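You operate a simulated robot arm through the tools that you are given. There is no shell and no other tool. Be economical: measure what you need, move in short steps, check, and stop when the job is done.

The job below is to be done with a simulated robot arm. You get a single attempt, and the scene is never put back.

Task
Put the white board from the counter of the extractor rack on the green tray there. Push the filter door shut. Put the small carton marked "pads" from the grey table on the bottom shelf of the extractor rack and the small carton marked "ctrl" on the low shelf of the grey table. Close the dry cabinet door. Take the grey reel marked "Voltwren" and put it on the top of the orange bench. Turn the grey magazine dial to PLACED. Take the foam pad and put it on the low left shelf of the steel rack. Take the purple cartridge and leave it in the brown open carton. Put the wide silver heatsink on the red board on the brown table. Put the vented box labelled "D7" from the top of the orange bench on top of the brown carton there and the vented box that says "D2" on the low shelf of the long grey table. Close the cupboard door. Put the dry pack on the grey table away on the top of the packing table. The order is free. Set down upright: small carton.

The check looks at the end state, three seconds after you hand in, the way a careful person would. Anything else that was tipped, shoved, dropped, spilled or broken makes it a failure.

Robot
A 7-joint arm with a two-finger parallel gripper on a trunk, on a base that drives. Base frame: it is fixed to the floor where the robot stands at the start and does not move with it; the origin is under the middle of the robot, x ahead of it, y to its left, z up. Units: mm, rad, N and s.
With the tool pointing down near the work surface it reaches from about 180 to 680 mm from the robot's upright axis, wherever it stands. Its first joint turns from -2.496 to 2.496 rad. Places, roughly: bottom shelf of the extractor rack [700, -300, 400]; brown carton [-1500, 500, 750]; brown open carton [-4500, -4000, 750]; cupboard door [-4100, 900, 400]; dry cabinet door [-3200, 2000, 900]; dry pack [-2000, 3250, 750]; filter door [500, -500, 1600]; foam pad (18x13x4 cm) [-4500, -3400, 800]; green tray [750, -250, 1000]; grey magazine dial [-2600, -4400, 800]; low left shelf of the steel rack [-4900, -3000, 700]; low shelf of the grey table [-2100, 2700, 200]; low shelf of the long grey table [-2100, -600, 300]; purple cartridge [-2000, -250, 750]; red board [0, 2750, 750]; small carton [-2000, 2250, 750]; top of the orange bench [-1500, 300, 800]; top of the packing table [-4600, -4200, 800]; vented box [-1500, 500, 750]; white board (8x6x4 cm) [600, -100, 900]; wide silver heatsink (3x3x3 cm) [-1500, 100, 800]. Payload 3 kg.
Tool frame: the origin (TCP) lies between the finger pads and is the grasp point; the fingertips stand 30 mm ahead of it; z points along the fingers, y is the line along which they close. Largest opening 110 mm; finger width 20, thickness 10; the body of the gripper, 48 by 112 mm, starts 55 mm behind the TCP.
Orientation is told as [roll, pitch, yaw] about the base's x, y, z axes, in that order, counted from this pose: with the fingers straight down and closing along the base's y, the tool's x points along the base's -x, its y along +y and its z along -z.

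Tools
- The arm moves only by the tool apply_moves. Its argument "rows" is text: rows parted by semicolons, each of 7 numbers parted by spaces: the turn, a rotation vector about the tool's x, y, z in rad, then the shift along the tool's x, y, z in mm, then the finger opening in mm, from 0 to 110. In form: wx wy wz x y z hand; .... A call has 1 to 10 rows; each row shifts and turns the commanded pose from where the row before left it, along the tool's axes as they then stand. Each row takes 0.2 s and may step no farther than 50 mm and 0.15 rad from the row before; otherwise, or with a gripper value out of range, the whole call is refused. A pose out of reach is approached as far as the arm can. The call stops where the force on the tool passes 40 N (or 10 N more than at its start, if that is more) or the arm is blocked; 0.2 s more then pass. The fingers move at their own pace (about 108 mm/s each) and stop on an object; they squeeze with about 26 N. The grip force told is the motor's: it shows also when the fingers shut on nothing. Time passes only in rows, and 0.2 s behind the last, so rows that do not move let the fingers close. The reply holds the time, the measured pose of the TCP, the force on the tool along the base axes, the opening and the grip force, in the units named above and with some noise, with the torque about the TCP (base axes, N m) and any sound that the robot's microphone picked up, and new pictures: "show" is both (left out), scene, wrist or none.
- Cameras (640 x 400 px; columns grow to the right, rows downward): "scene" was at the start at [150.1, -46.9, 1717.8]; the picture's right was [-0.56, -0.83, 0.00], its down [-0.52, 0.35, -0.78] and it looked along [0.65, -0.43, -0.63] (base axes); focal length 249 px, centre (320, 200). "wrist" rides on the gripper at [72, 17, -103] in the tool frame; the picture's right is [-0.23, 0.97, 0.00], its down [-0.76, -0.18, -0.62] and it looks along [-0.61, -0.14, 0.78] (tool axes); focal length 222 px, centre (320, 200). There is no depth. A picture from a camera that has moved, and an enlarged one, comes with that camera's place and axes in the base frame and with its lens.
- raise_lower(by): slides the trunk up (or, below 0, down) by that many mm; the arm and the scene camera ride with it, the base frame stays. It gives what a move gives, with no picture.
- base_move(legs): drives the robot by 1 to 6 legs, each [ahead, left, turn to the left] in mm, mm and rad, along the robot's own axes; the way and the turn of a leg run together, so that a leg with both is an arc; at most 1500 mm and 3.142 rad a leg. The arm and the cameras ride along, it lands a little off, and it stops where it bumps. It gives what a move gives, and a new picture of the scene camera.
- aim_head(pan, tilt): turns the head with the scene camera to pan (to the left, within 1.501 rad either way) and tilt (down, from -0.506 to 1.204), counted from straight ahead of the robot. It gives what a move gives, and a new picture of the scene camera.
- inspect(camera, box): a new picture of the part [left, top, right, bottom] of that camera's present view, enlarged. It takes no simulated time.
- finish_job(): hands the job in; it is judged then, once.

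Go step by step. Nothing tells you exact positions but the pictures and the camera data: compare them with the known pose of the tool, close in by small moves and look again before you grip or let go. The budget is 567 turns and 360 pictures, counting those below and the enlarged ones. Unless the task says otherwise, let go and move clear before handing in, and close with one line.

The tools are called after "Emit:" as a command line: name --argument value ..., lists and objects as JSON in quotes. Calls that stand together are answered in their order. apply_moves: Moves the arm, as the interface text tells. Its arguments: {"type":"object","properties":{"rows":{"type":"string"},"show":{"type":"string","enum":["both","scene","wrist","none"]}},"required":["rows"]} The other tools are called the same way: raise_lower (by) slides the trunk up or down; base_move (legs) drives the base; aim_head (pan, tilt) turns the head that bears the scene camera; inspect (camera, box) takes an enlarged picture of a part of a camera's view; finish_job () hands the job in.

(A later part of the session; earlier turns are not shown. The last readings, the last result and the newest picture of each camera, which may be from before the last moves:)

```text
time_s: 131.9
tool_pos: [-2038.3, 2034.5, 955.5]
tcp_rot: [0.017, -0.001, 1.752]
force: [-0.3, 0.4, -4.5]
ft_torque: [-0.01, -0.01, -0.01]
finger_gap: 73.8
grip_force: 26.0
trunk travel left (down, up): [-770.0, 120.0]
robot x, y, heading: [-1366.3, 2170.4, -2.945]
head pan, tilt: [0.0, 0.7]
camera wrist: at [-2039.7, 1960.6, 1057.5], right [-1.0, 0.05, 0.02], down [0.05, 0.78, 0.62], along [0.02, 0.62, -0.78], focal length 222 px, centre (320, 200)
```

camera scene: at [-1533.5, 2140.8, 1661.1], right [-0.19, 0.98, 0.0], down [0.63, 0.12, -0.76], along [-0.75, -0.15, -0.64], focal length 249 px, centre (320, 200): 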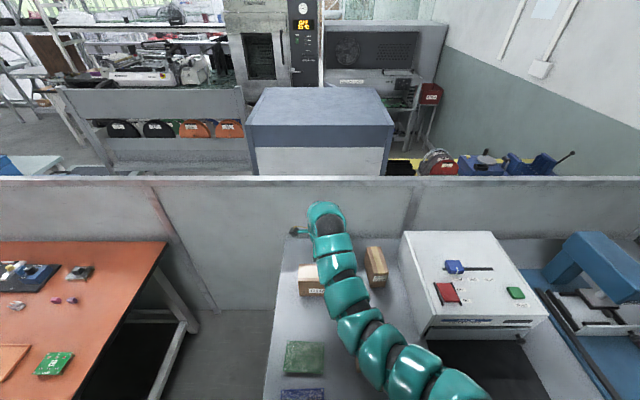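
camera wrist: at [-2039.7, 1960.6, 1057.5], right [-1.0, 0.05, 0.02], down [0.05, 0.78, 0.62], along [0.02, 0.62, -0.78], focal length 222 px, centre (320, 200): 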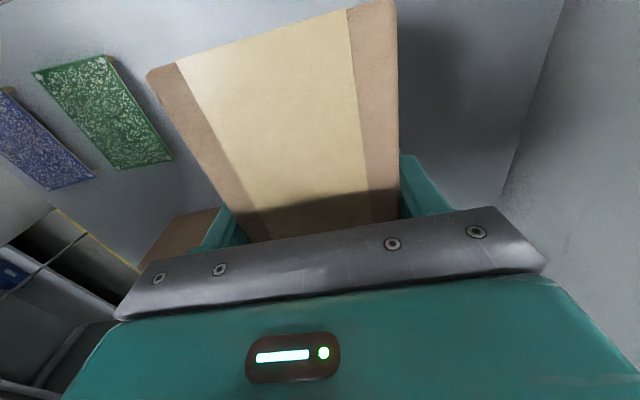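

CTRL is held (74 mm gap, about 0.4 kg). I'll raise, back out of the table and look at its low shelf.

Emit:
raise_lower --by 110

Emit:
base_move --legs '[[-450, 0, 0]]'

```text
time_s: 133.4
tool_pos: [-2040.3, 2034.4, 1063.1]
tcp_rot: [0.016, -0.002, 1.747]
force: [0.3, -1.0, -4.6]
ft_torque: [0.02, -0.01, 0.03]
finger_gap: 73.7
grip_force: 25.8
trunk travel left (down, up): [-880.0, 10.0]
robot x, y, heading: [-1369.7, 2170.9, -2.947]
head pan, tilt: [0.0, 0.7]
```

```text
time_s: 136.0
tool_pos: [-1608.7, 2119.8, 1065.1]
tcp_rot: [0.018, -0.002, 1.749]
force: [-0.5, -0.5, -3.6]
ft_torque: [0.03, -0.04, 0.04]
finger_gap: 73.8
grip_force: 26.0
trunk travel left (down, up): [-880.0, 10.0]
robot x, y, heading: [-940.4, 2255.1, -2.949]
head pan, tilt: [0.0, 0.7]
camera scene: at [-1103.2, 2225.8, 1771.1], right [-0.19, 0.98, 0.0], down [0.63, 0.12, -0.77], along [-0.75, -0.15, -0.64], focal length 249 px, centre (320, 200)
```

scene: 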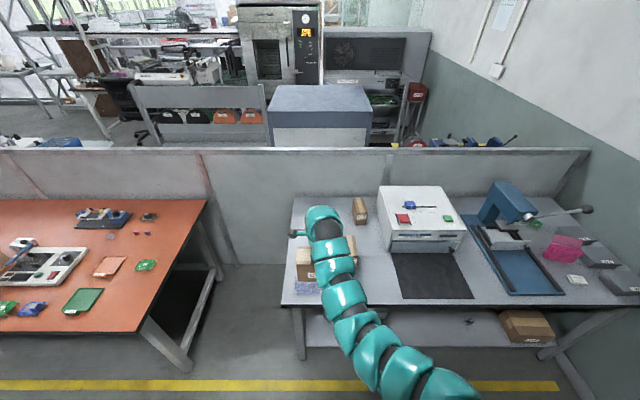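

I'll pull the arm in, then lower the trunk in the open lane to look under the table.

Emit:
apply_moves --rows "0 0 0 0 -45 0 45;0 0 0 0 -45 0 45;0 0 0 0 -45 0 45;0 0 0 0 -45 0 45;0 0 0 0 -45 0 45" --show "none"

Emit:
raise_lower --by -700

Emit:
aim_head --pan -0.2 --tilt 0.5

```text
time_s: 137.2
tool_pos: [-1385.3, 2163.6, 1062.2]
tcp_rot: [0.018, -0.001, 1.747]
force: [-0.7, 0.7, -4.7]
ft_torque: [-0.02, 0.02, -0.03]
finger_gap: 74.1
grip_force: 25.9
trunk travel left (down, up): [-880.0, 10.0]
robot x, y, heading: [-938.8, 2258.2, -2.944]
head pan, tilt: [0.0, 0.7]
```

```text
refused: -700 is not a number from -400 to 400
```

```text
time_s: 138.0
tool_pos: [-1387.1, 2162.8, 1061.5]
tcp_rot: [0.015, -0.001, 1.751]
force: [-1.0, 0.3, -4.4]
ft_torque: [0.02, 0.02, -0.02]
finger_gap: 73.9
grip_force: 25.6
trunk travel left (down, up): [-880.0, 10.0]
robot x, y, heading: [-939.9, 2256.2, -2.946]
head pan, tilt: [-0.201, 0.499]
camera scene: at [-1111.5, 2242.4, 1788.7], right [0.0, 1.0, 0.0], down [0.48, 0.0, -0.88], along [-0.88, 0.0, -0.48], focal length 249 px, centre (320, 200)
```

scene: 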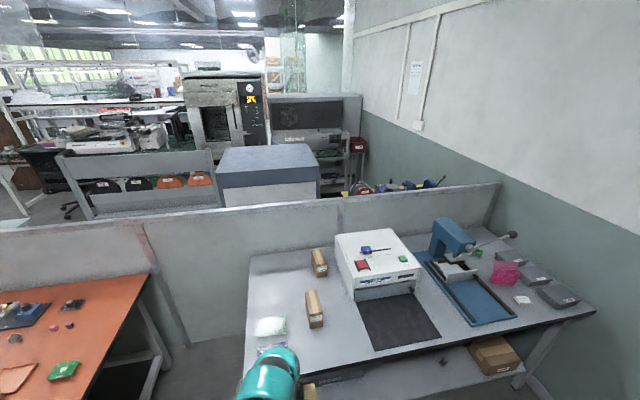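

Emit:
raise_lower --by -400

Emit:
raise_lower --by -300

Emit:
aim_head --pan -0.1 --tilt 0.5

```text
time_s: 141.8
tool_pos: [-1387.4, 2162.4, 661.9]
tcp_rot: [0.016, -0.002, 1.749]
force: [-0.9, -0.4, -5.0]
ft_torque: [0.01, 0.02, -0.02]
finger_gap: 73.6
grip_force: 25.8
trunk travel left (down, up): [-480.0, 410.0]
robot x, y, heading: [-944.8, 2254.2, -2.947]
head pan, tilt: [-0.201, 0.499]
```

```text
time_s: 144.8
tool_pos: [-1386.1, 2162.8, 363.1]
tcp_rot: [0.016, -0.003, 1.749]
force: [-0.5, 0.4, -4.7]
ft_torque: [-0.01, 0.01, -0.01]
finger_gap: 73.9
grip_force: 26.5
trunk travel left (down, up): [-180.0, 710.0]
robot x, y, heading: [-940.1, 2255.5, -2.945]
head pan, tilt: [-0.201, 0.499]
```

```text
time_s: 145.5
tool_pos: [-1388.1, 2162.3, 361.1]
tcp_rot: [0.017, 0.0, 1.749]
force: [-0.1, 0.2, -4.2]
ft_torque: [0.0, 0.02, 0.0]
finger_gap: 74.0
grip_force: 26.3
trunk travel left (down, up): [-180.0, 710.0]
robot x, y, heading: [-937.9, 2252.2, -2.951]
head pan, tilt: [-0.099, 0.499]
camera scene: at [-1110.8, 2233.4, 1088.8], right [-0.1, 1.0, 0.0], down [0.48, 0.05, -0.88], along [-0.87, -0.08, -0.48], focal length 249 px, centre (320, 200)
```

scene: 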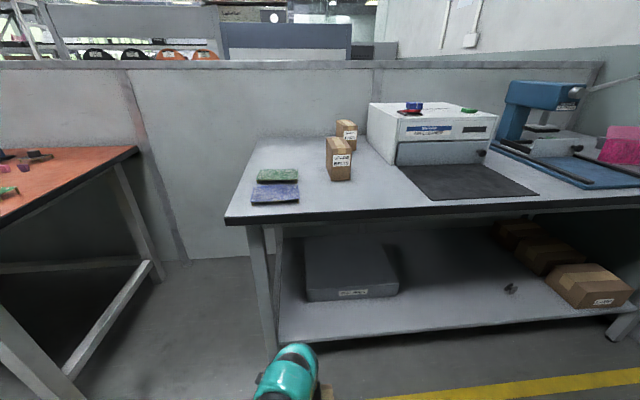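

The low shelf has free room right of the grey box, around (-1867,2720). I'll raise the trunk a little, strafe right and look before going in.

Emit:
raise_lower --by 50

Emit:
base_move --legs '[[0, -637, 0], [160, 0, 0]]'

```text
time_s: 146.4
tool_pos: [-1386.7, 2162.6, 410.9]
tcp_rot: [0.015, -0.002, 1.749]
force: [0.4, -0.8, -4.1]
ft_torque: [-0.05, 0.01, 0.01]
finger_gap: 74.0
grip_force: 26.6
trunk travel left (down, up): [-230.0, 660.0]
robot x, y, heading: [-940.2, 2255.9, -2.95]
head pan, tilt: [-0.099, 0.499]
```

```text
time_s: 151.0
tool_pos: [-1669.1, 2755.1, 410.6]
tcp_rot: [0.015, -0.001, 1.745]
force: [0.2, -0.3, -4.0]
ft_torque: [0.0, 0.0, 0.0]
finger_gap: 73.9
grip_force: 26.1
trunk travel left (down, up): [-230.0, 660.0]
robot x, y, heading: [-1222.8, 2848.2, -2.948]
head pan, tilt: [-0.099, 0.499]
camera scene: at [-1391.8, 2825.4, 1138.8], right [-0.09, 1.0, 0.0], down [0.48, 0.04, -0.88], along [-0.87, -0.08, -0.48], focal length 249 px, centre (320, 200)
```

scene: 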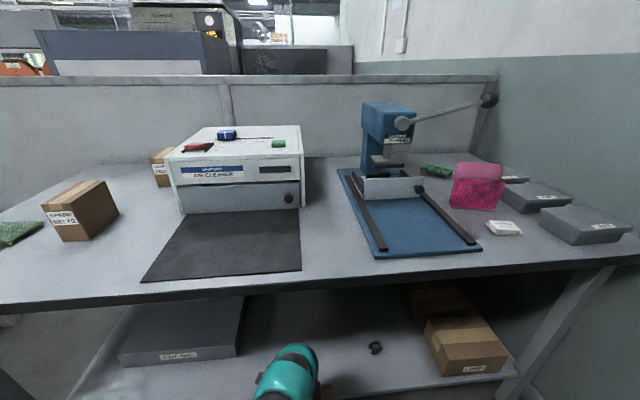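

The path is clear. I'll move forward 200 mm so the carton hangs over the shelf.

Emit:
base_move --legs '[[200, 0, 0]]'

Emit:
inspect --camera "wrist" --box '[0, 0, 640, 400]'

```text
time_s: 152.6
tool_pos: [-1864.6, 2716.0, 409.7]
tcp_rot: [0.013, -0.004, 1.747]
force: [-0.9, 0.1, -3.8]
ft_torque: [0.01, -0.02, -0.04]
finger_gap: 74.0
grip_force: 26.3
trunk travel left (down, up): [-230.0, 660.0]
robot x, y, heading: [-1421.4, 2811.6, -2.949]
head pan, tilt: [-0.099, 0.499]
camera scene: at [-1590.4, 2786.1, 1137.7], right [-0.09, 1.0, 0.0], down [0.48, 0.05, -0.88], along [-0.87, -0.08, -0.48], focal length 249 px, centre (320, 200)
```

scene: 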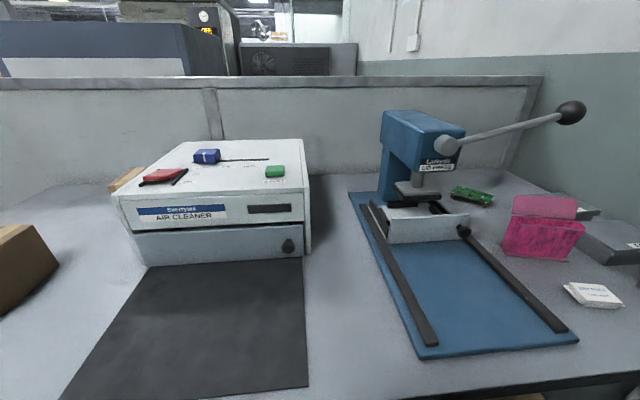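

```text
1.00 times, centred on (320, 200) of wrist (not enlarged: the box is as wide or as high as the picture)
camera zoom: at [-1866.5, 2642.2, 511.8], right [-1.0, 0.05, 0.01], down [0.05, 0.78, 0.62], along [0.02, 0.62, -0.78], focal length 222 px, centre (320, 200)
```

zoom: 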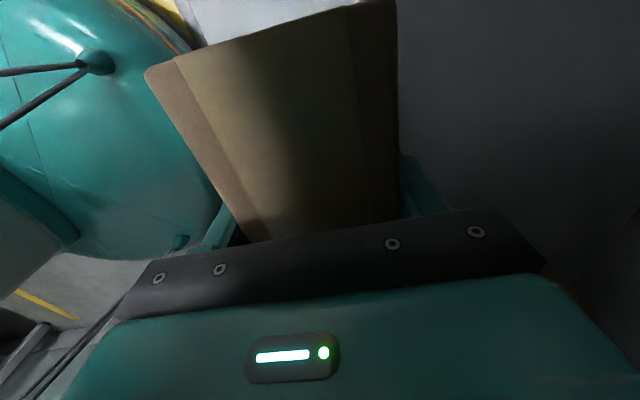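

The carton is over the shelf, and I can see my base and the shelf's front edge. I'll lower step by step, watching the force.

Emit:
apply_moves --rows "0 0 0 0 0 15 45;0 0 0 0 0 15 45;0 0 0 0 0 15 45" --show "none"

Emit:
apply_moves --rows "0 0 0 0 0 6 45;0 0 0 0 0 6 45;0 0 0 0 0 6 45;0 0 0 0 0 6 45;0 0 0 0 0 6 45;0 0 0 0 0 6 45" --show "wrist"

```text
time_s: 153.4
tool_pos: [-1864.0, 2716.7, 364.8]
tcp_rot: [0.016, -0.004, 1.746]
force: [0.6, 0.1, -4.0]
ft_torque: [-0.02, 0.03, -0.02]
finger_gap: 74.0
grip_force: 25.5
trunk travel left (down, up): [-230.0, 660.0]
robot x, y, heading: [-1414.8, 2811.2, -2.942]
head pan, tilt: [-0.099, 0.499]
```

```text
time_s: 154.8
tool_pos: [-1865.0, 2717.4, 330.0]
tcp_rot: [0.015, -0.002, 1.747]
force: [-0.5, 0.7, -4.2]
ft_torque: [0.03, -0.04, 0.04]
finger_gap: 74.2
grip_force: 26.1
trunk travel left (down, up): [-230.0, 660.0]
robot x, y, heading: [-1414.9, 2811.2, -2.95]
head pan, tilt: [-0.099, 0.499]
camera wrist: at [-1867.0, 2643.0, 432.5], right [-1.0, 0.05, 0.01], down [0.05, 0.78, 0.62], along [0.02, 0.62, -0.78], focal length 222 px, centre (320, 200)
```

wrist: 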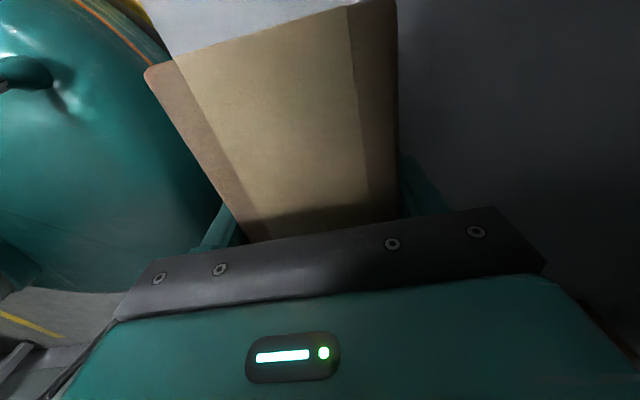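

Emit:
apply_moves --rows "0 0 0 0 0 5 45;0 0 0 0 0 5 45;0 0 0 0 0 5 45;0 0 0 0 0 5 45;0 0 0 0 0 5 45;0 0 0 0 0 5 45" --show "none"

```text
time_s: 156.2
tool_pos: [-1865.6, 2717.3, 299.4]
tcp_rot: [0.016, -0.003, 1.748]
force: [-0.6, 0.4, -4.4]
ft_torque: [-0.03, 0.0, 0.0]
finger_gap: 74.0
grip_force: 25.9
trunk travel left (down, up): [-230.0, 660.0]
robot x, y, heading: [-1416.5, 2810.1, -2.945]
head pan, tilt: [-0.099, 0.499]
```

Emit:
apply_moves --rows "0 0 0 0 0 5 45;0 0 0 0 0 4 45;0 0 0 0 0 4 45;0 0 0 0 0 4 45;0 0 0 0 0 4 45;0 0 0 0 0 4 45" --show "wrist"

```text
time_s: 157.6
tool_pos: [-1866.0, 2716.2, 276.3]
tcp_rot: [0.015, -0.001, 1.749]
force: [0.7, -1.7, 30.3]
ft_torque: [0.2, -1.27, 0.01]
finger_gap: 73.6
grip_force: 26.5
trunk travel left (down, up): [-230.0, 660.0]
robot x, y, heading: [-1417.7, 2810.8, -2.952]
head pan, tilt: [-0.099, 0.499]
camera wrist: at [-1867.1, 2642.2, 378.9], right [-1.0, 0.05, 0.02], down [0.05, 0.78, 0.62], along [0.02, 0.62, -0.78], focal length 222 px, centre (320, 200)
```

wrist: 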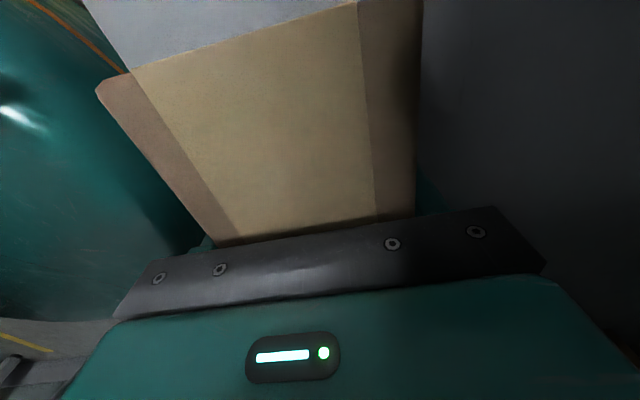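

Contact at 30 N, so the carton is on the shelf. I'll relax the press slightly and release.

Emit:
apply_moves --rows "0 0 0 0 0 -3 45;0 0 0 0 0 0 45" --show "none"

```text
time_s: 158.2
tool_pos: [-1865.6, 2717.0, 277.9]
tcp_rot: [0.014, -0.003, 1.747]
force: [-0.1, 0.5, -5.2]
ft_torque: [-0.03, 0.0, 0.0]
finger_gap: 74.0
grip_force: 26.0
trunk travel left (down, up): [-230.0, 660.0]
robot x, y, heading: [-1421.1, 2812.0, -2.95]
head pan, tilt: [-0.099, 0.499]
```

Emit:
apply_moves --rows "0 0 0 0 0 1.5 45;0 0 0 0 0 0.5 45;0 0 0 0 0 0 85;0 0 0 0 0 0 90;0 0 0 0 0 -20 90;0 0 0 0 0 -30 90;0 0 0 0 0 -40 90;0 0 0 0 0 -40 90" --show "wrist"

```text
time_s: 160.0
tool_pos: [-1864.7, 2716.7, 406.8]
tcp_rot: [0.014, -0.003, 1.746]
force: [0.2, -0.4, -0.1]
ft_torque: [-0.03, -0.01, -0.02]
finger_gap: 90.0
grip_force: 0.1
trunk travel left (down, up): [-230.0, 660.0]
robot x, y, heading: [-1420.8, 2811.9, -2.948]
head pan, tilt: [-0.099, 0.499]
camera wrist: at [-1866.3, 2642.3, 508.6], right [-1.0, 0.05, 0.01], down [0.05, 0.78, 0.62], along [0.02, 0.62, -0.78], focal length 222 px, centre (320, 200)
```

wrist: 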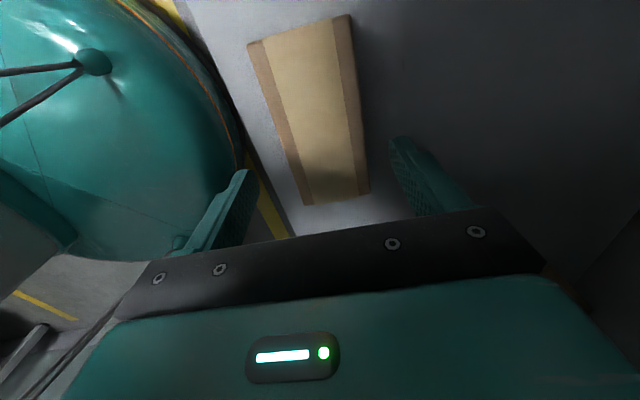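

CTRL stands upright on the low shelf. I'll back out, raise the trunk and move towards PADS.

Emit:
base_move --legs '[[-380, 0, 0]]'

Emit:
raise_lower --by 400

Emit:
raise_lower --by 240

Emit:
apply_moves --rows "0 0 -0.15 0 0 0 90;0 0 -0.15 0 0 0 90;0 0 -0.15 0 0 0 90;0 0 -0.15 0 0 0 90;0 0 -0.15 0 0 0 90;0 0 -0.15 0 0 0 90;0 0 -0.15 0 0 0 90;0 0 -0.15 0 0 0 90;0 0 -0.15 0 0 0 90;0 0 -0.15 0 0 0 90" --show "none"

Emit:
base_move --legs '[[0, 400, 0]]'

```text
time_s: 162.3
tool_pos: [-1494.6, 2789.1, 406.8]
tcp_rot: [0.016, -0.002, 1.743]
force: [0.2, -0.3, 0.5]
ft_torque: [-0.04, 0.0, -0.01]
finger_gap: 90.0
grip_force: 0.0
trunk travel left (down, up): [-230.0, 660.0]
robot x, y, heading: [-1049.1, 2877.0, -2.947]
head pan, tilt: [-0.099, 0.499]
camera scene: at [-1217.7, 2859.2, 1138.8], right [-0.09, 1.0, 0.0], down [0.48, 0.04, -0.88], along [-0.87, -0.08, -0.48], focal length 249 px, centre (320, 200)
```

scene: 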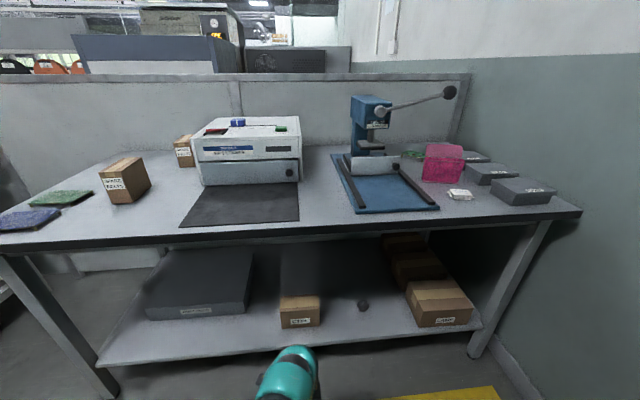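

```text
time_s: 166.2
tool_pos: [-1494.4, 2789.2, 804.9]
tcp_rot: [0.015, -0.004, 1.745]
force: [0.1, -0.1, -0.6]
ft_torque: [-0.01, -0.01, 0.01]
finger_gap: 90.0
grip_force: 0.0
trunk travel left (down, up): [-630.0, 260.0]
robot x, y, heading: [-1045.0, 2884.6, -2.953]
head pan, tilt: [-0.099, 0.499]
```

```text
time_s: 168.7
tool_pos: [-1494.1, 2789.3, 1044.8]
tcp_rot: [0.015, -0.003, 1.744]
force: [-0.2, -0.3, 0.4]
ft_torque: [0.01, -0.06, -0.01]
finger_gap: 89.7
grip_force: 0.0
trunk travel left (down, up): [-870.0, 20.0]
robot x, y, heading: [-1046.0, 2880.6, -2.952]
head pan, tilt: [-0.099, 0.499]
```

```text
time_s: 170.9
tool_pos: [-1494.6, 2790.3, 1044.2]
tcp_rot: [-0.002, -0.014, -3.036]
force: [-0.3, -1.1, -0.3]
ft_torque: [-0.02, 0.0, 0.01]
finger_gap: 90.0
grip_force: 0.0
trunk travel left (down, up): [-870.0, 20.0]
robot x, y, heading: [-1048.8, 2882.8, -2.953]
head pan, tilt: [-0.099, 0.499]
```

```text
time_s: 173.4
tool_pos: [-1418.3, 2386.6, 1045.3]
tcp_rot: [0.0, -0.015, -3.049]
force: [-0.5, -1.6, -0.4]
ft_torque: [0.0, -0.01, 0.0]
finger_gap: 89.7
grip_force: 0.0
trunk travel left (down, up): [-870.0, 20.0]
robot x, y, heading: [-970.4, 2474.6, -2.961]
head pan, tilt: [-0.099, 0.499]
camera scene: at [-1141.0, 2454.1, 1778.8], right [-0.08, 1.0, 0.0], down [0.48, 0.04, -0.88], along [-0.88, -0.07, -0.48], focal length 249 px, centre (320, 200)
```

scene: 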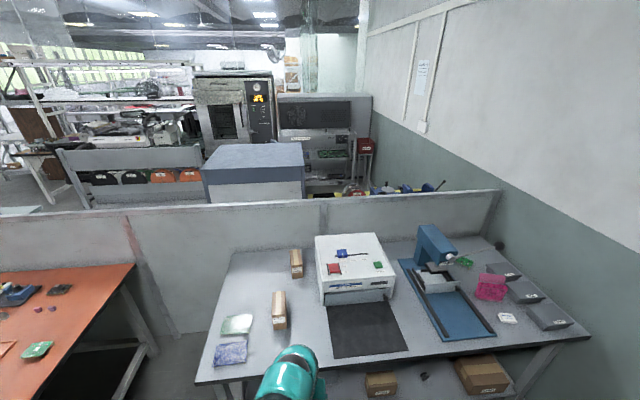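

CTRL stands well on the shelf. Now I'll measure the PADS carton.

Emit:
inspect --camera "scene" --box '[250, 230, 350, 340]'

```text
3.64 times, centred on (300, 285) of scene
camera zoom: at [-1141.0, 2454.1, 1778.8], right [-0.08, 1.0, 0.0], down [0.48, 0.04, -0.88], along [-0.88, -0.07, -0.48], focal length 907 px, centre (393, -109)
```

zoom: 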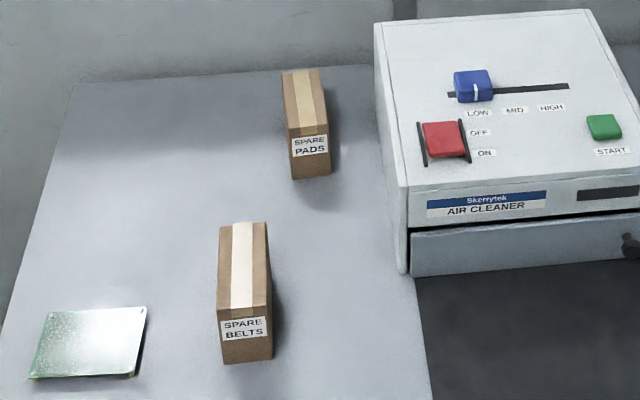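

PADS is 61 mm wide, 140 deep and 87 tall, centred at about (-2200,2235), which is too deep for a vertical tool. I'll drive in, then tilt the tool forward about 0.6 rad.

Emit:
base_move --legs '[[440, 0, 0]]'

Emit:
apply_moves --rows "0 0 -0.147 -40 0 0 90;0 -0.15 0 -40 0 5 90;0 -0.15 0 -40 0 8 90;0 -0.15 0 -40 0 15 90;0 -0.15 0 -38 0 20 90;0 0 0 -35 0 24 90" --show "both"

```text
time_s: 176.1
tool_pos: [-1847.4, 2312.7, 1045.3]
tcp_rot: [-0.002, -0.013, -3.053]
force: [-0.4, 0.6, 0.5]
ft_torque: [0.0, 0.0, 0.01]
finger_gap: 90.0
grip_force: 0.1
trunk travel left (down, up): [-870.0, 20.0]
robot x, y, heading: [-1395.8, 2400.4, -2.963]
head pan, tilt: [-0.099, 0.499]
camera scene: at [-1570.0, 2377.9, 1778.7], right [-0.08, 1.0, 0.0], down [0.48, 0.04, -0.88], along [-0.88, -0.07, -0.48], focal length 249 px, centre (320, 200)
```

scene: 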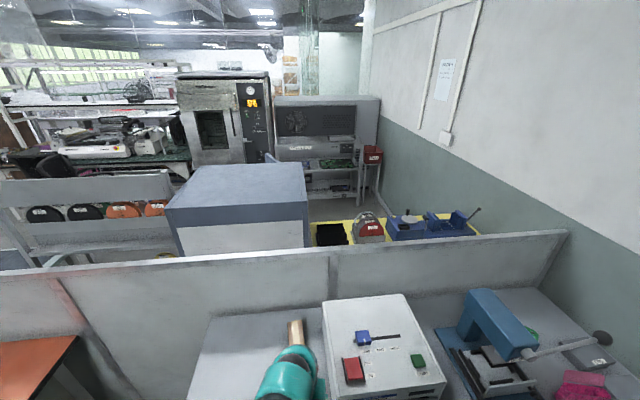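

```text
time_s: 177.5
tool_pos: [-2092.8, 2257.2, 1037.4]
tcp_rot: [-0.005, -0.615, -2.902]
force: [-0.2, -0.2, 0.2]
ft_torque: [-0.03, 0.01, 0.0]
finger_gap: 89.8
grip_force: 0.1
trunk travel left (down, up): [-870.0, 20.0]
robot x, y, heading: [-1397.4, 2400.0, -2.964]
head pan, tilt: [-0.099, 0.499]
camera scene: at [-1571.6, 2377.8, 1778.6], right [-0.08, 1.0, 0.0], down [0.48, 0.04, -0.88], along [-0.87, -0.07, -0.48], focal length 249 px, centre (320, 200)
camera wrist: at [-1972.5, 2268.5, 1078.8], right [0.05, -0.99, 0.13], down [-0.3, 0.11, 0.95], along [-0.95, -0.08, -0.29], focal length 222 px, centre (320, 200)
```

scene: 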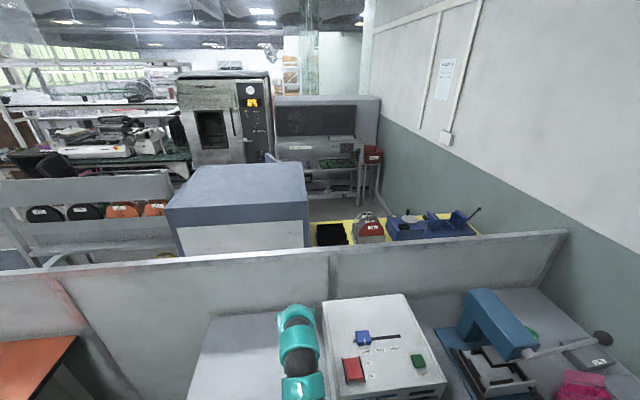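
wrist: 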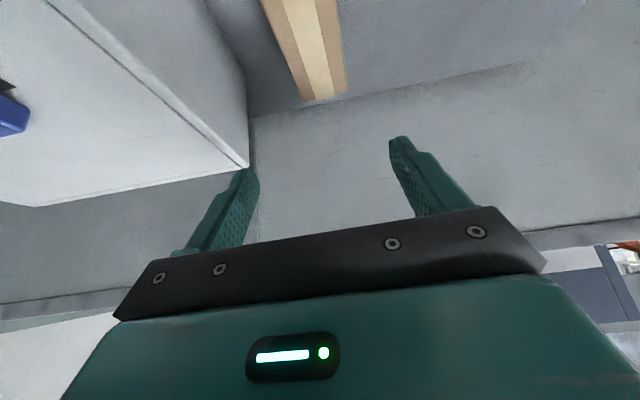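

PADS lies straight ahead of the tilted hand. I'll lower the trunk 130 mm and look again.

Emit:
raise_lower --by -130

Emit:
apply_moves --rows "0 0 0 0 0 0 86" --show "wrist"

```text
time_s: 179.1
tool_pos: [-2089.8, 2258.6, 908.1]
tcp_rot: [-0.005, -0.614, -2.902]
force: [-0.3, 0.6, 0.3]
ft_torque: [0.01, 0.01, 0.0]
finger_gap: 90.1
grip_force: 0.0
trunk travel left (down, up): [-740.0, 150.0]
robot x, y, heading: [-1397.6, 2398.4, -2.966]
head pan, tilt: [-0.099, 0.499]
```

```text
time_s: 179.5
tool_pos: [-2091.0, 2258.3, 908.9]
tcp_rot: [-0.004, -0.615, -2.903]
force: [0.2, 0.5, -0.2]
ft_torque: [0.02, -0.01, -0.02]
finger_gap: 85.9
grip_force: 0.1
trunk travel left (down, up): [-740.0, 150.0]
robot x, y, heading: [-1398.7, 2395.8, -2.966]
head pan, tilt: [-0.099, 0.499]
camera wrist: at [-1970.4, 2269.0, 949.7], right [0.05, -0.99, 0.13], down [-0.3, 0.11, 0.95], along [-0.95, -0.08, -0.29], focal length 222 px, centre (320, 200)
```

wrist: 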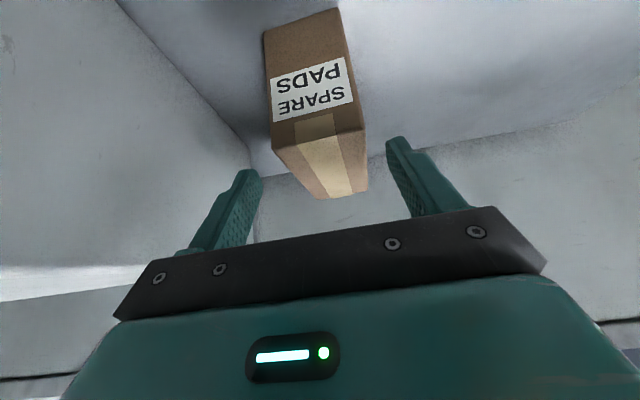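

Re-triangulating puts the table at z≈768, with PADS' front at x≈-2095 and its top at about 872. I'll slide in along the finger axis about 76 mm with a small yaw trim.

Emit:
apply_moves --rows "-0.029 0 -0.041 -3 3.4 25 86;0 0 0 -3 0 25 86;0 0 0 0 0 0 86" --show "wrist"

```text
time_s: 180.3
tool_pos: [-2122.2, 2246.9, 871.4]
tcp_rot: [-0.006, -0.611, -2.853]
force: [-0.3, 0.2, 0.2]
ft_torque: [0.05, -0.01, 0.01]
finger_gap: 86.1
grip_force: 0.1
trunk travel left (down, up): [-740.0, 150.0]
robot x, y, heading: [-1397.6, 2401.9, -2.962]
head pan, tilt: [-0.099, 0.499]
camera wrist: at [-2002.4, 2263.3, 912.9], right [0.1, -0.99, 0.13], down [-0.3, 0.09, 0.95], along [-0.95, -0.13, -0.29], focal length 222 px, centre (320, 200)
```

wrist: 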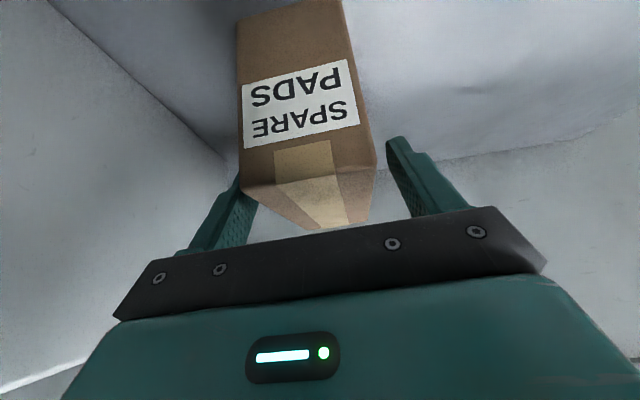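

Both fingers straddle the carton, slightly off-centre. I'll shift 6 mm, advance 28 mm and close.

Emit:
apply_moves --rows "0 0 0 0 -6 0 86;0 0 0 -1 0 14 86;0 0 0 -1 0 14 86;0 0 0 0 0 0 45;0 0 0 0 0 0 45;0 0 0 0 0 0 45" --show "wrist"

```text
time_s: 181.7
tool_pos: [-2140.8, 2246.6, 849.6]
tcp_rot: [-0.006, -0.616, -2.852]
force: [-0.3, -0.3, 0.4]
ft_torque: [-0.02, -0.15, 0.02]
finger_gap: 57.5
grip_force: 26.0
trunk travel left (down, up): [-740.0, 150.0]
robot x, y, heading: [-1396.5, 2393.7, -2.962]
head pan, tilt: [-0.099, 0.499]
camera wrist: at [-2021.8, 2264.2, 891.2], right [0.1, -0.99, 0.13], down [-0.3, 0.09, 0.95], along [-0.95, -0.13, -0.29], focal length 222 px, centre (320, 200)
```

wrist: 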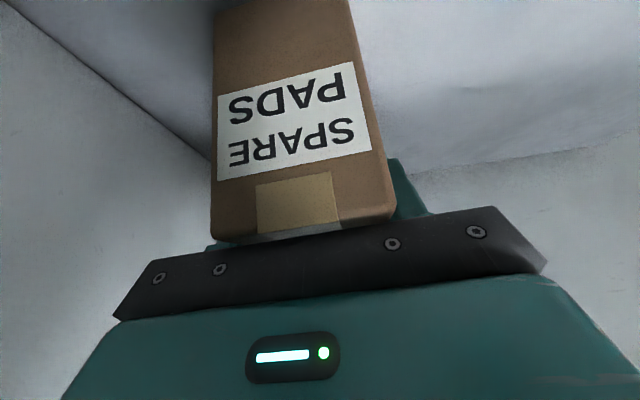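

PADS is gripped at 57.5 mm. I'll lift straight up and check it hangs without rotating.

Emit:
apply_moves --rows "0 0 0 -12 0 -16 45;0 0 0 -23 0 -33 45;0 0 0 -23 0 -33 45" --show "wrist"

```text
time_s: 182.5
tool_pos: [-2141.9, 2247.8, 950.3]
tcp_rot: [-0.005, -0.616, -2.851]
force: [0.5, -0.7, -1.5]
ft_torque: [-0.04, 0.0, 0.0]
finger_gap: 57.9
grip_force: 26.0
trunk travel left (down, up): [-740.0, 150.0]
robot x, y, heading: [-1400.4, 2399.5, -2.965]
head pan, tilt: [-0.099, 0.499]
camera wrist: at [-2022.1, 2264.3, 991.8], right [0.1, -0.99, 0.13], down [-0.3, 0.09, 0.95], along [-0.95, -0.13, -0.29], focal length 222 px, centre (320, 200)
```

wrist: 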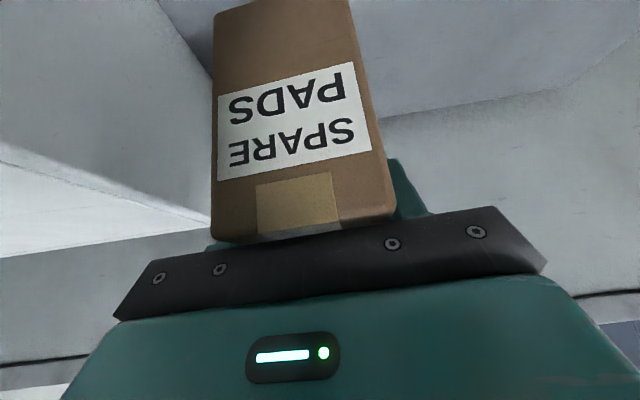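

PADS is secure, at about 0.2 kg. I'll raise, back out, pull the arm in and drive to the extractor rack.

Emit:
raise_lower --by 130

Emit:
base_move --legs '[[-440, 0, 0]]'

Emit:
apply_moves --rows "0 0 0 37 0 -25 45;0 0 0 37 0 -25 45;0 0 0 37 0 -25 45;0 0 0 37 0 -25 45;0 0 0 37 0 -25 45;0 0 0 37 0 -25 45" --show "scene"

```text
time_s: 184.0
tool_pos: [-2142.4, 2247.8, 1078.7]
tcp_rot: [-0.006, -0.613, -2.851]
force: [0.8, -0.7, -2.3]
ft_torque: [-0.01, 0.0, 0.02]
finger_gap: 57.7
grip_force: 25.6
trunk travel left (down, up): [-870.0, 20.0]
robot x, y, heading: [-1400.4, 2401.1, -2.958]
head pan, tilt: [-0.099, 0.499]
```

```text
time_s: 186.7
tool_pos: [-1703.3, 2329.5, 1080.0]
tcp_rot: [-0.006, -0.615, -2.859]
force: [0.0, 0.0, -1.5]
ft_torque: [0.01, -0.02, 0.01]
finger_gap: 57.9
grip_force: 26.1
trunk travel left (down, up): [-870.0, 20.0]
robot x, y, heading: [-958.1, 2475.0, -2.971]
head pan, tilt: [-0.099, 0.499]
camera scene: at [-1131.2, 2456.3, 1778.9], right [-0.07, 1.0, 0.0], down [0.48, 0.03, -0.88], along [-0.88, -0.06, -0.48], focal length 249 px, centre (320, 200)
```

scene: 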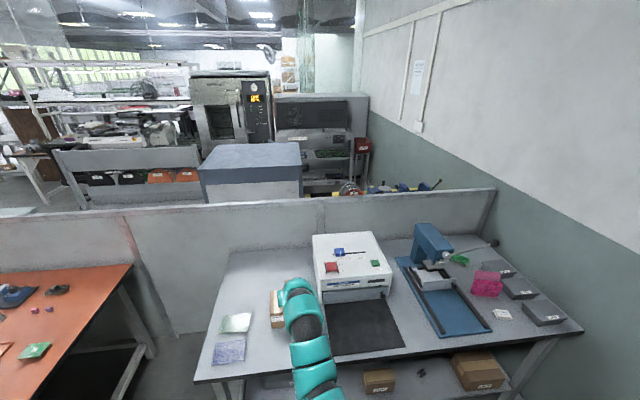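

```text
time_s: 188.1
tool_pos: [-1499.1, 2386.6, 1080.6]
tcp_rot: [0.025, -0.639, -2.885]
force: [-0.3, -0.2, -2.7]
ft_torque: [-0.02, -0.03, 0.03]
finger_gap: 58.0
grip_force: 26.5
out of reach, approached as far as the arm can: row 5, 6
trunk travel left (down, up): [-870.0, 20.0]
robot x, y, heading: [-956.5, 2477.8, -2.969]
head pan, tilt: [-0.099, 0.499]
camera scene: at [-1132.7, 2456.5, 1778.7], right [-0.07, 1.0, 0.0], down [0.48, 0.03, -0.88], along [-0.88, -0.06, -0.48], focal length 249 px, centre (320, 200)
```

scene: 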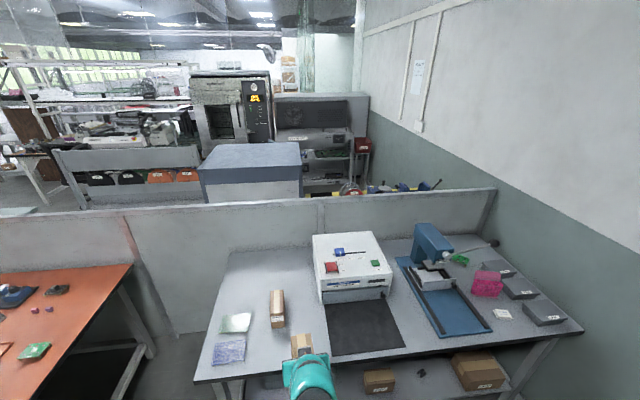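

Emit:
base_move --legs '[[0, 0, 1.606], [1300, 0, 0], [1000, 0, 0], [0, 0, 1.533]]'

Emit:
aim_head --pan -0.3 --tilt 0.5

```text
time_s: 207.1
tool_pos: [112.5, 349.9, 1080.3]
tcp_rot: [0.024, -0.64, 0.307]
force: [-0.1, -0.1, -1.5]
ft_torque: [0.02, 0.01, -0.01]
finger_gap: 57.7
grip_force: 25.6
trunk travel left (down, up): [-870.0, 20.0]
robot x, y, heading: [-421.0, 233.9, 0.22]
head pan, tilt: [-0.099, 0.499]
camera scene: at [-253.1, 263.9, 1778.8], right [0.12, -0.99, 0.0], down [-0.48, -0.06, -0.88], along [0.87, 0.11, -0.48], focal length 249 px, centre (320, 200)
```

scene: 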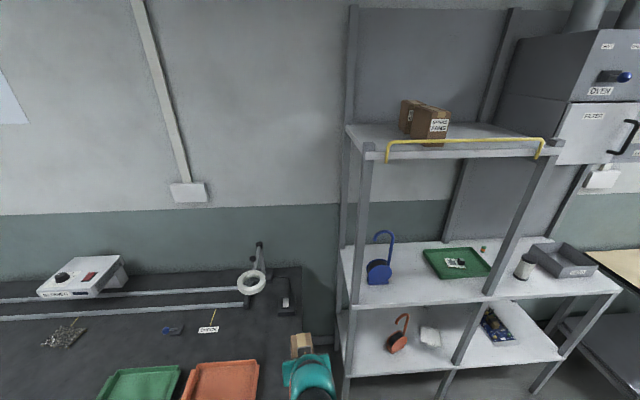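

```text
time_s: 207.9
tool_pos: [113.6, 351.4, 1079.9]
tcp_rot: [0.025, -0.638, 0.307]
force: [0.8, -0.4, -1.7]
ft_torque: [0.03, 0.07, 0.02]
finger_gap: 58.0
grip_force: 25.9
trunk travel left (down, up): [-870.0, 20.0]
robot x, y, heading: [-419.4, 235.5, 0.222]
head pan, tilt: [-0.3, 0.499]
camera scene: at [-252.7, 245.7, 1778.8], right [-0.08, -1.0, 0.0], down [-0.48, 0.04, -0.88], along [0.88, -0.07, -0.48], focal length 249 px, centre (320, 200)
```

scene: 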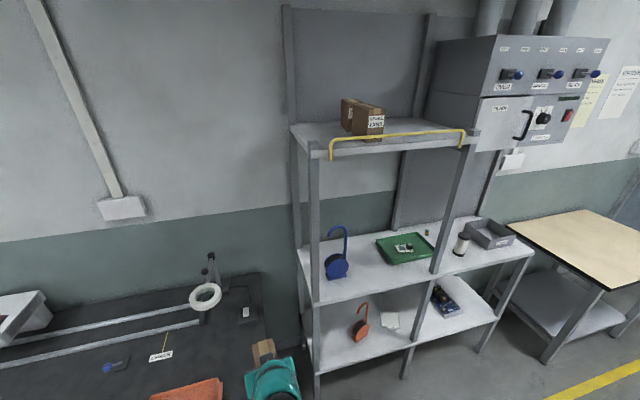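

The bottom shelf seems free at its right end and along its front. I'll strafe right and lower the trunk to look in.

Emit:
base_move --legs '[[-60, -750, 0]]'

Emit:
raise_lower --by -400

Emit:
aim_head --pan -0.2 --tilt 0.5

```text
time_s: 211.9
tool_pos: [215.1, -392.1, 1079.7]
tcp_rot: [0.025, -0.639, 0.302]
force: [0.8, 0.4, -1.8]
ft_torque: [-0.04, 0.05, -0.03]
finger_gap: 57.9
grip_force: 26.0
trunk travel left (down, up): [-870.0, 20.0]
robot x, y, heading: [-321.5, -502.6, 0.207]
head pan, tilt: [-0.3, 0.499]
camera scene: at [-151.6, -495.5, 1778.8], right [-0.09, -1.0, 0.0], down [-0.48, 0.04, -0.88], along [0.87, -0.08, -0.48], focal length 249 px, centre (320, 200)
```

scene: 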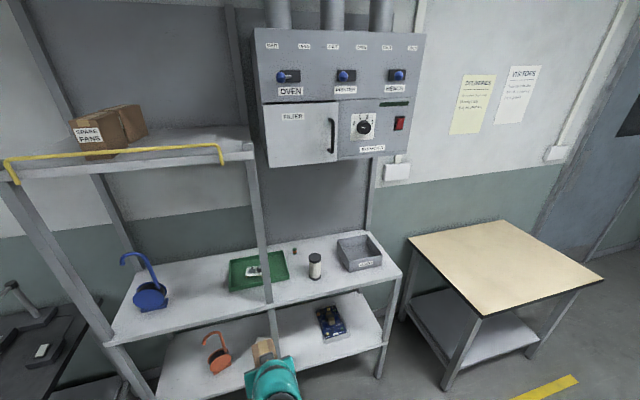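

```text
time_s: 215.7
tool_pos: [215.4, -392.2, 680.3]
tcp_rot: [0.025, -0.64, 0.299]
force: [0.0, -0.2, -2.9]
ft_torque: [-0.02, 0.01, 0.01]
finger_gap: 57.8
grip_force: 25.5
trunk travel left (down, up): [-470.0, 420.0]
robot x, y, heading: [-321.3, -502.1, 0.216]
head pan, tilt: [-0.3, 0.499]
```

```text
time_s: 216.4
tool_pos: [214.2, -391.8, 679.2]
tcp_rot: [0.024, -0.639, 0.301]
force: [0.9, 0.5, -2.5]
ft_torque: [-0.02, 0.04, 0.0]
finger_gap: 57.7
grip_force: 26.1
trunk travel left (down, up): [-470.0, 420.0]
robot x, y, heading: [-319.5, -507.9, 0.212]
head pan, tilt: [-0.201, 0.499]
camera scene: at [-151.4, -485.8, 1378.8], right [0.01, -1.0, 0.0], down [-0.48, -0.01, -0.88], along [0.88, 0.01, -0.48], focal length 249 px, centre (320, 200)
```

scene: 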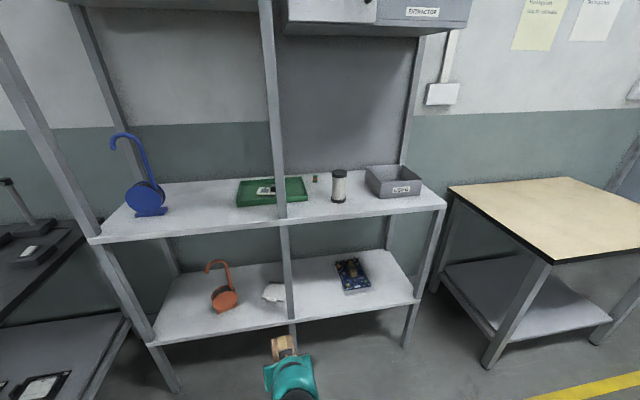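

The shelf is at z≈380. There is a good free spot between the middle post and the blue PCB near (675,-465), so I'll line up, lower and approach in stages.

Emit:
base_move --legs '[[0, 0, -0.042], [180, -130, 0]]'

Emit:
raise_lower --by -165

Emit:
apply_moves --rows "0.054 0 0.072 0 0 0 45;0 0 0 0 0 0 45" --show "wrist"

```text
time_s: 218.5
tool_pos: [418.9, -510.8, 679.8]
tcp_rot: [0.024, -0.641, 0.258]
force: [0.4, -0.1, -2.0]
ft_torque: [-0.02, 0.01, 0.02]
finger_gap: 57.8
grip_force: 26.3
trunk travel left (down, up): [-470.0, 420.0]
robot x, y, heading: [-123.2, -599.7, 0.173]
head pan, tilt: [-0.201, 0.499]
camera scene: at [48.2, -590.0, 1378.8], right [-0.03, -1.0, 0.0], down [-0.48, 0.01, -0.88], along [0.88, -0.02, -0.48], focal length 249 px, centre (320, 200)
```

scene: 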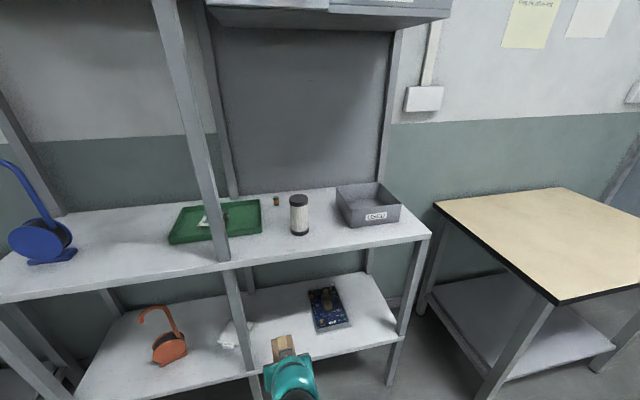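

```text
time_s: 220.4
tool_pos: [417.0, -510.9, 515.3]
tcp_rot: [0.023, -0.64, 0.258]
force: [0.9, -0.6, -2.2]
ft_torque: [-0.06, 0.03, 0.02]
finger_gap: 57.9
grip_force: 25.8
trunk travel left (down, up): [-305.0, 585.0]
robot x, y, heading: [-114.6, -601.5, 0.176]
head pan, tilt: [-0.201, 0.499]
```

```text
time_s: 221.0
tool_pos: [416.9, -511.0, 514.6]
tcp_rot: [0.022, -0.637, 0.168]
force: [0.2, -1.1, -2.2]
ft_torque: [-0.02, 0.02, -0.01]
finger_gap: 57.9
grip_force: 26.1
trunk travel left (down, up): [-305.0, 585.0]
robot x, y, heading: [-123.2, -601.1, 0.17]
head pan, tilt: [-0.201, 0.499]
camera wrist: at [298.1, -517.5, 554.3], right [0.0, 0.99, 0.15], down [0.27, -0.15, 0.95], along [0.96, 0.04, -0.27], focal length 222 px, centre (320, 200)
```

wrist: 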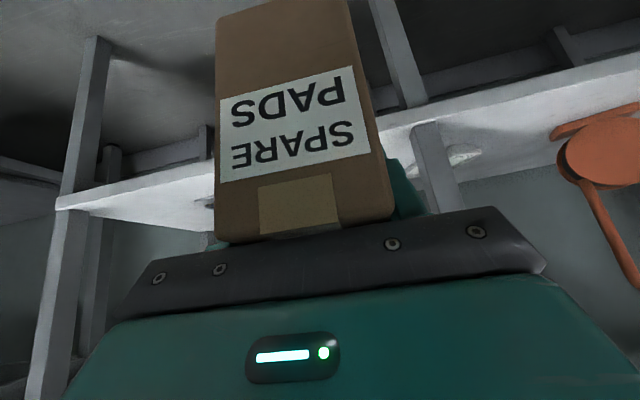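

The way between the posts is clear, with about 50 mm of clearance above the shelf. I'll drive in 250 mm.

Emit:
base_move --legs '[[250, 0, 0]]'

Emit:
apply_moves --rows "0 0 0 9 0 12 45;0 0 0 9 0 12 45" --show "wrist"

```text
time_s: 222.8
tool_pos: [663.6, -469.9, 514.6]
tcp_rot: [0.022, -0.637, 0.168]
force: [-0.2, 0.2, -2.0]
ft_torque: [0.01, 0.01, 0.01]
finger_gap: 57.9
grip_force: 26.1
trunk travel left (down, up): [-305.0, 585.0]
robot x, y, heading: [125.2, -560.4, 0.176]
head pan, tilt: [-0.201, 0.499]
camera scene: at [293.0, -547.7, 1213.8], right [-0.03, -1.0, 0.0], down [-0.48, 0.01, -0.88], along [0.88, -0.03, -0.48], focal length 249 px, centre (320, 200)
```

scene: 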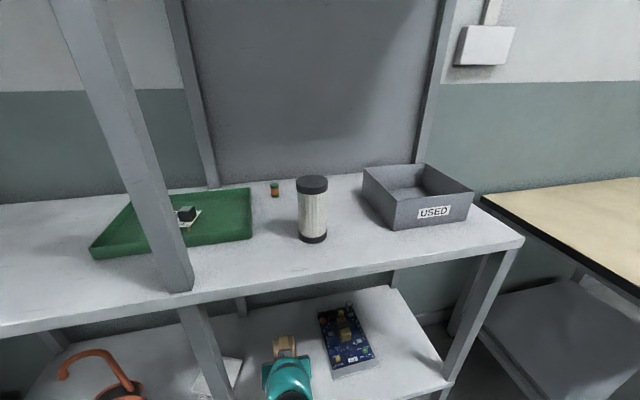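

```text
time_s: 223.4
tool_pos: [663.0, -469.2, 485.6]
tcp_rot: [0.023, -0.638, 0.169]
force: [-0.6, -1.1, -2.4]
ft_torque: [0.02, 0.01, 0.02]
finger_gap: 58.1
grip_force: 26.0
trunk travel left (down, up): [-305.0, 585.0]
robot x, y, heading: [124.2, -561.3, 0.168]
head pan, tilt: [-0.201, 0.499]
camera wrist: at [542.9, -476.0, 524.8], right [0.0, 0.99, 0.15], down [0.27, -0.15, 0.95], along [0.96, 0.04, -0.27], focal length 222 px, centre (320, 200)
```

wrist: 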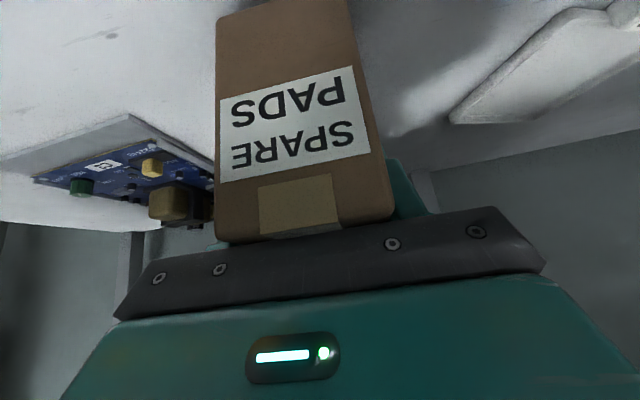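

It's over the spot, with the PCB clear on the image's left. I'll trim the tilt to match the grasp and lower to contact.

Emit:
apply_moves --rows "0.018 0.022 -0.014 4 0 5 45;0 0 0 3 0 4 45;0 0 0 2.4 0 3.2 45;0 0 0 1.8 0 2.4 45;0 0 0 1.2 0 1.6 45;0 0 0 0 0 0 45" --show "none"

```text
time_s: 225.0
tool_pos: [662.9, -469.0, 469.1]
tcp_rot: [-0.002, -0.628, 0.184]
force: [-4.7, -1.4, 22.4]
ft_torque: [-0.24, 1.73, 0.1]
finger_gap: 57.9
grip_force: 25.7
trunk travel left (down, up): [-305.0, 585.0]
robot x, y, heading: [123.0, -558.2, 0.175]
head pan, tilt: [-0.201, 0.499]
stopped in row 6: the force on the tool passed its limit at 41 N (the readings are from after the stop); the commanded pose is now the measured one
```

Emit:
apply_moves --rows "0 0.018 0 -1.2 0 -1.6 45;0 0 0 0.6 0 0.8 45;0 0 0 0 0 0 45" --show "none"

```text
time_s: 225.8
tool_pos: [662.9, -469.9, 469.0]
tcp_rot: [-0.002, -0.606, 0.181]
force: [7.9, -0.5, 18.1]
ft_torque: [0.09, 0.63, -0.07]
finger_gap: 57.9
grip_force: 26.2
trunk travel left (down, up): [-305.0, 585.0]
robot x, y, heading: [127.0, -560.0, 0.168]
head pan, tilt: [-0.201, 0.499]
```

The contact is now even, so I'll release and withdraw along the finger axis.

Emit:
apply_moves --rows "0 0 0 0 0 -0.5 75;0 0 0 0 0 0 86;0 0 0 0 0 -20 86;0 0 0 0 0 -35 86;0 0 0 0 0 -40 86" --show "wrist"

```text
time_s: 227.0
tool_pos: [636.7, -465.1, 543.8]
tcp_rot: [-0.049, -0.635, 0.197]
force: [-4.2, 6.1, -5.6]
ft_torque: [-0.22, -0.54, -0.22]
finger_gap: 86.2
grip_force: 0.0
out of reach, approached as far as the arm can: row 4, 5
trunk travel left (down, up): [-305.0, 585.0]
robot x, y, heading: [126.1, -558.1, 0.169]
head pan, tilt: [-0.201, 0.499]
camera wrist: at [516.5, -467.2, 583.6], right [0.02, 1.0, 0.1], down [0.26, -0.1, 0.96], along [0.96, 0.01, -0.26], focal length 222 px, centre (320, 200)
```

wrist: 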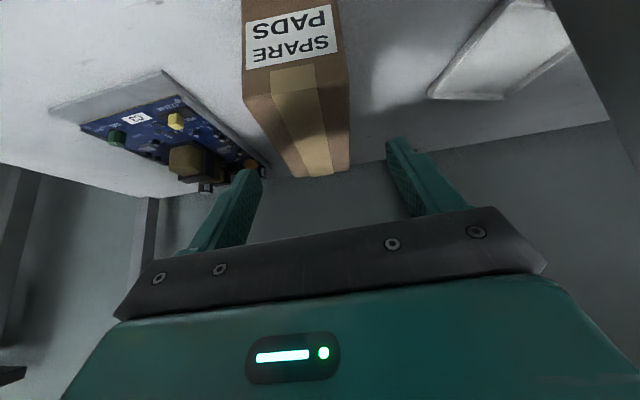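

PADS stands upright on the bottom shelf. I'll back out and check it.

Emit:
base_move --legs '[[-450, 0, 0]]'

```text
time_s: 229.7
tool_pos: [180.1, -533.3, 536.8]
tcp_rot: [-0.004, -0.604, 0.185]
force: [-0.4, -0.6, -0.5]
ft_torque: [0.01, -0.02, -0.02]
finger_gap: 85.9
grip_force: 0.1
trunk travel left (down, up): [-305.0, 585.0]
robot x, y, heading: [-319.1, -636.8, 0.178]
head pan, tilt: [-0.201, 0.499]
camera scene: at [-154.0, -625.0, 1213.8], right [-0.03, -1.0, 0.0], down [-0.48, 0.01, -0.88], along [0.88, -0.02, -0.48], focal length 249 px, centre (320, 200)
```

scene: 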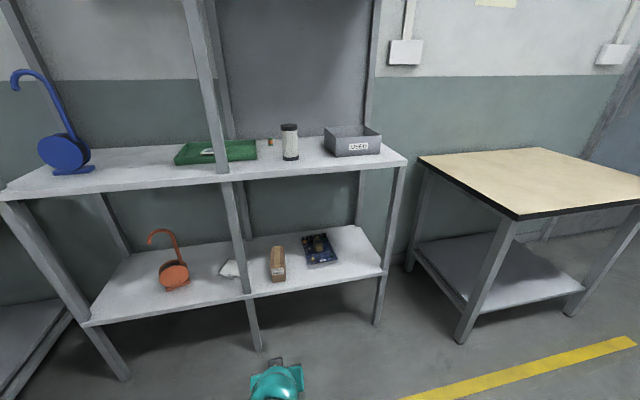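

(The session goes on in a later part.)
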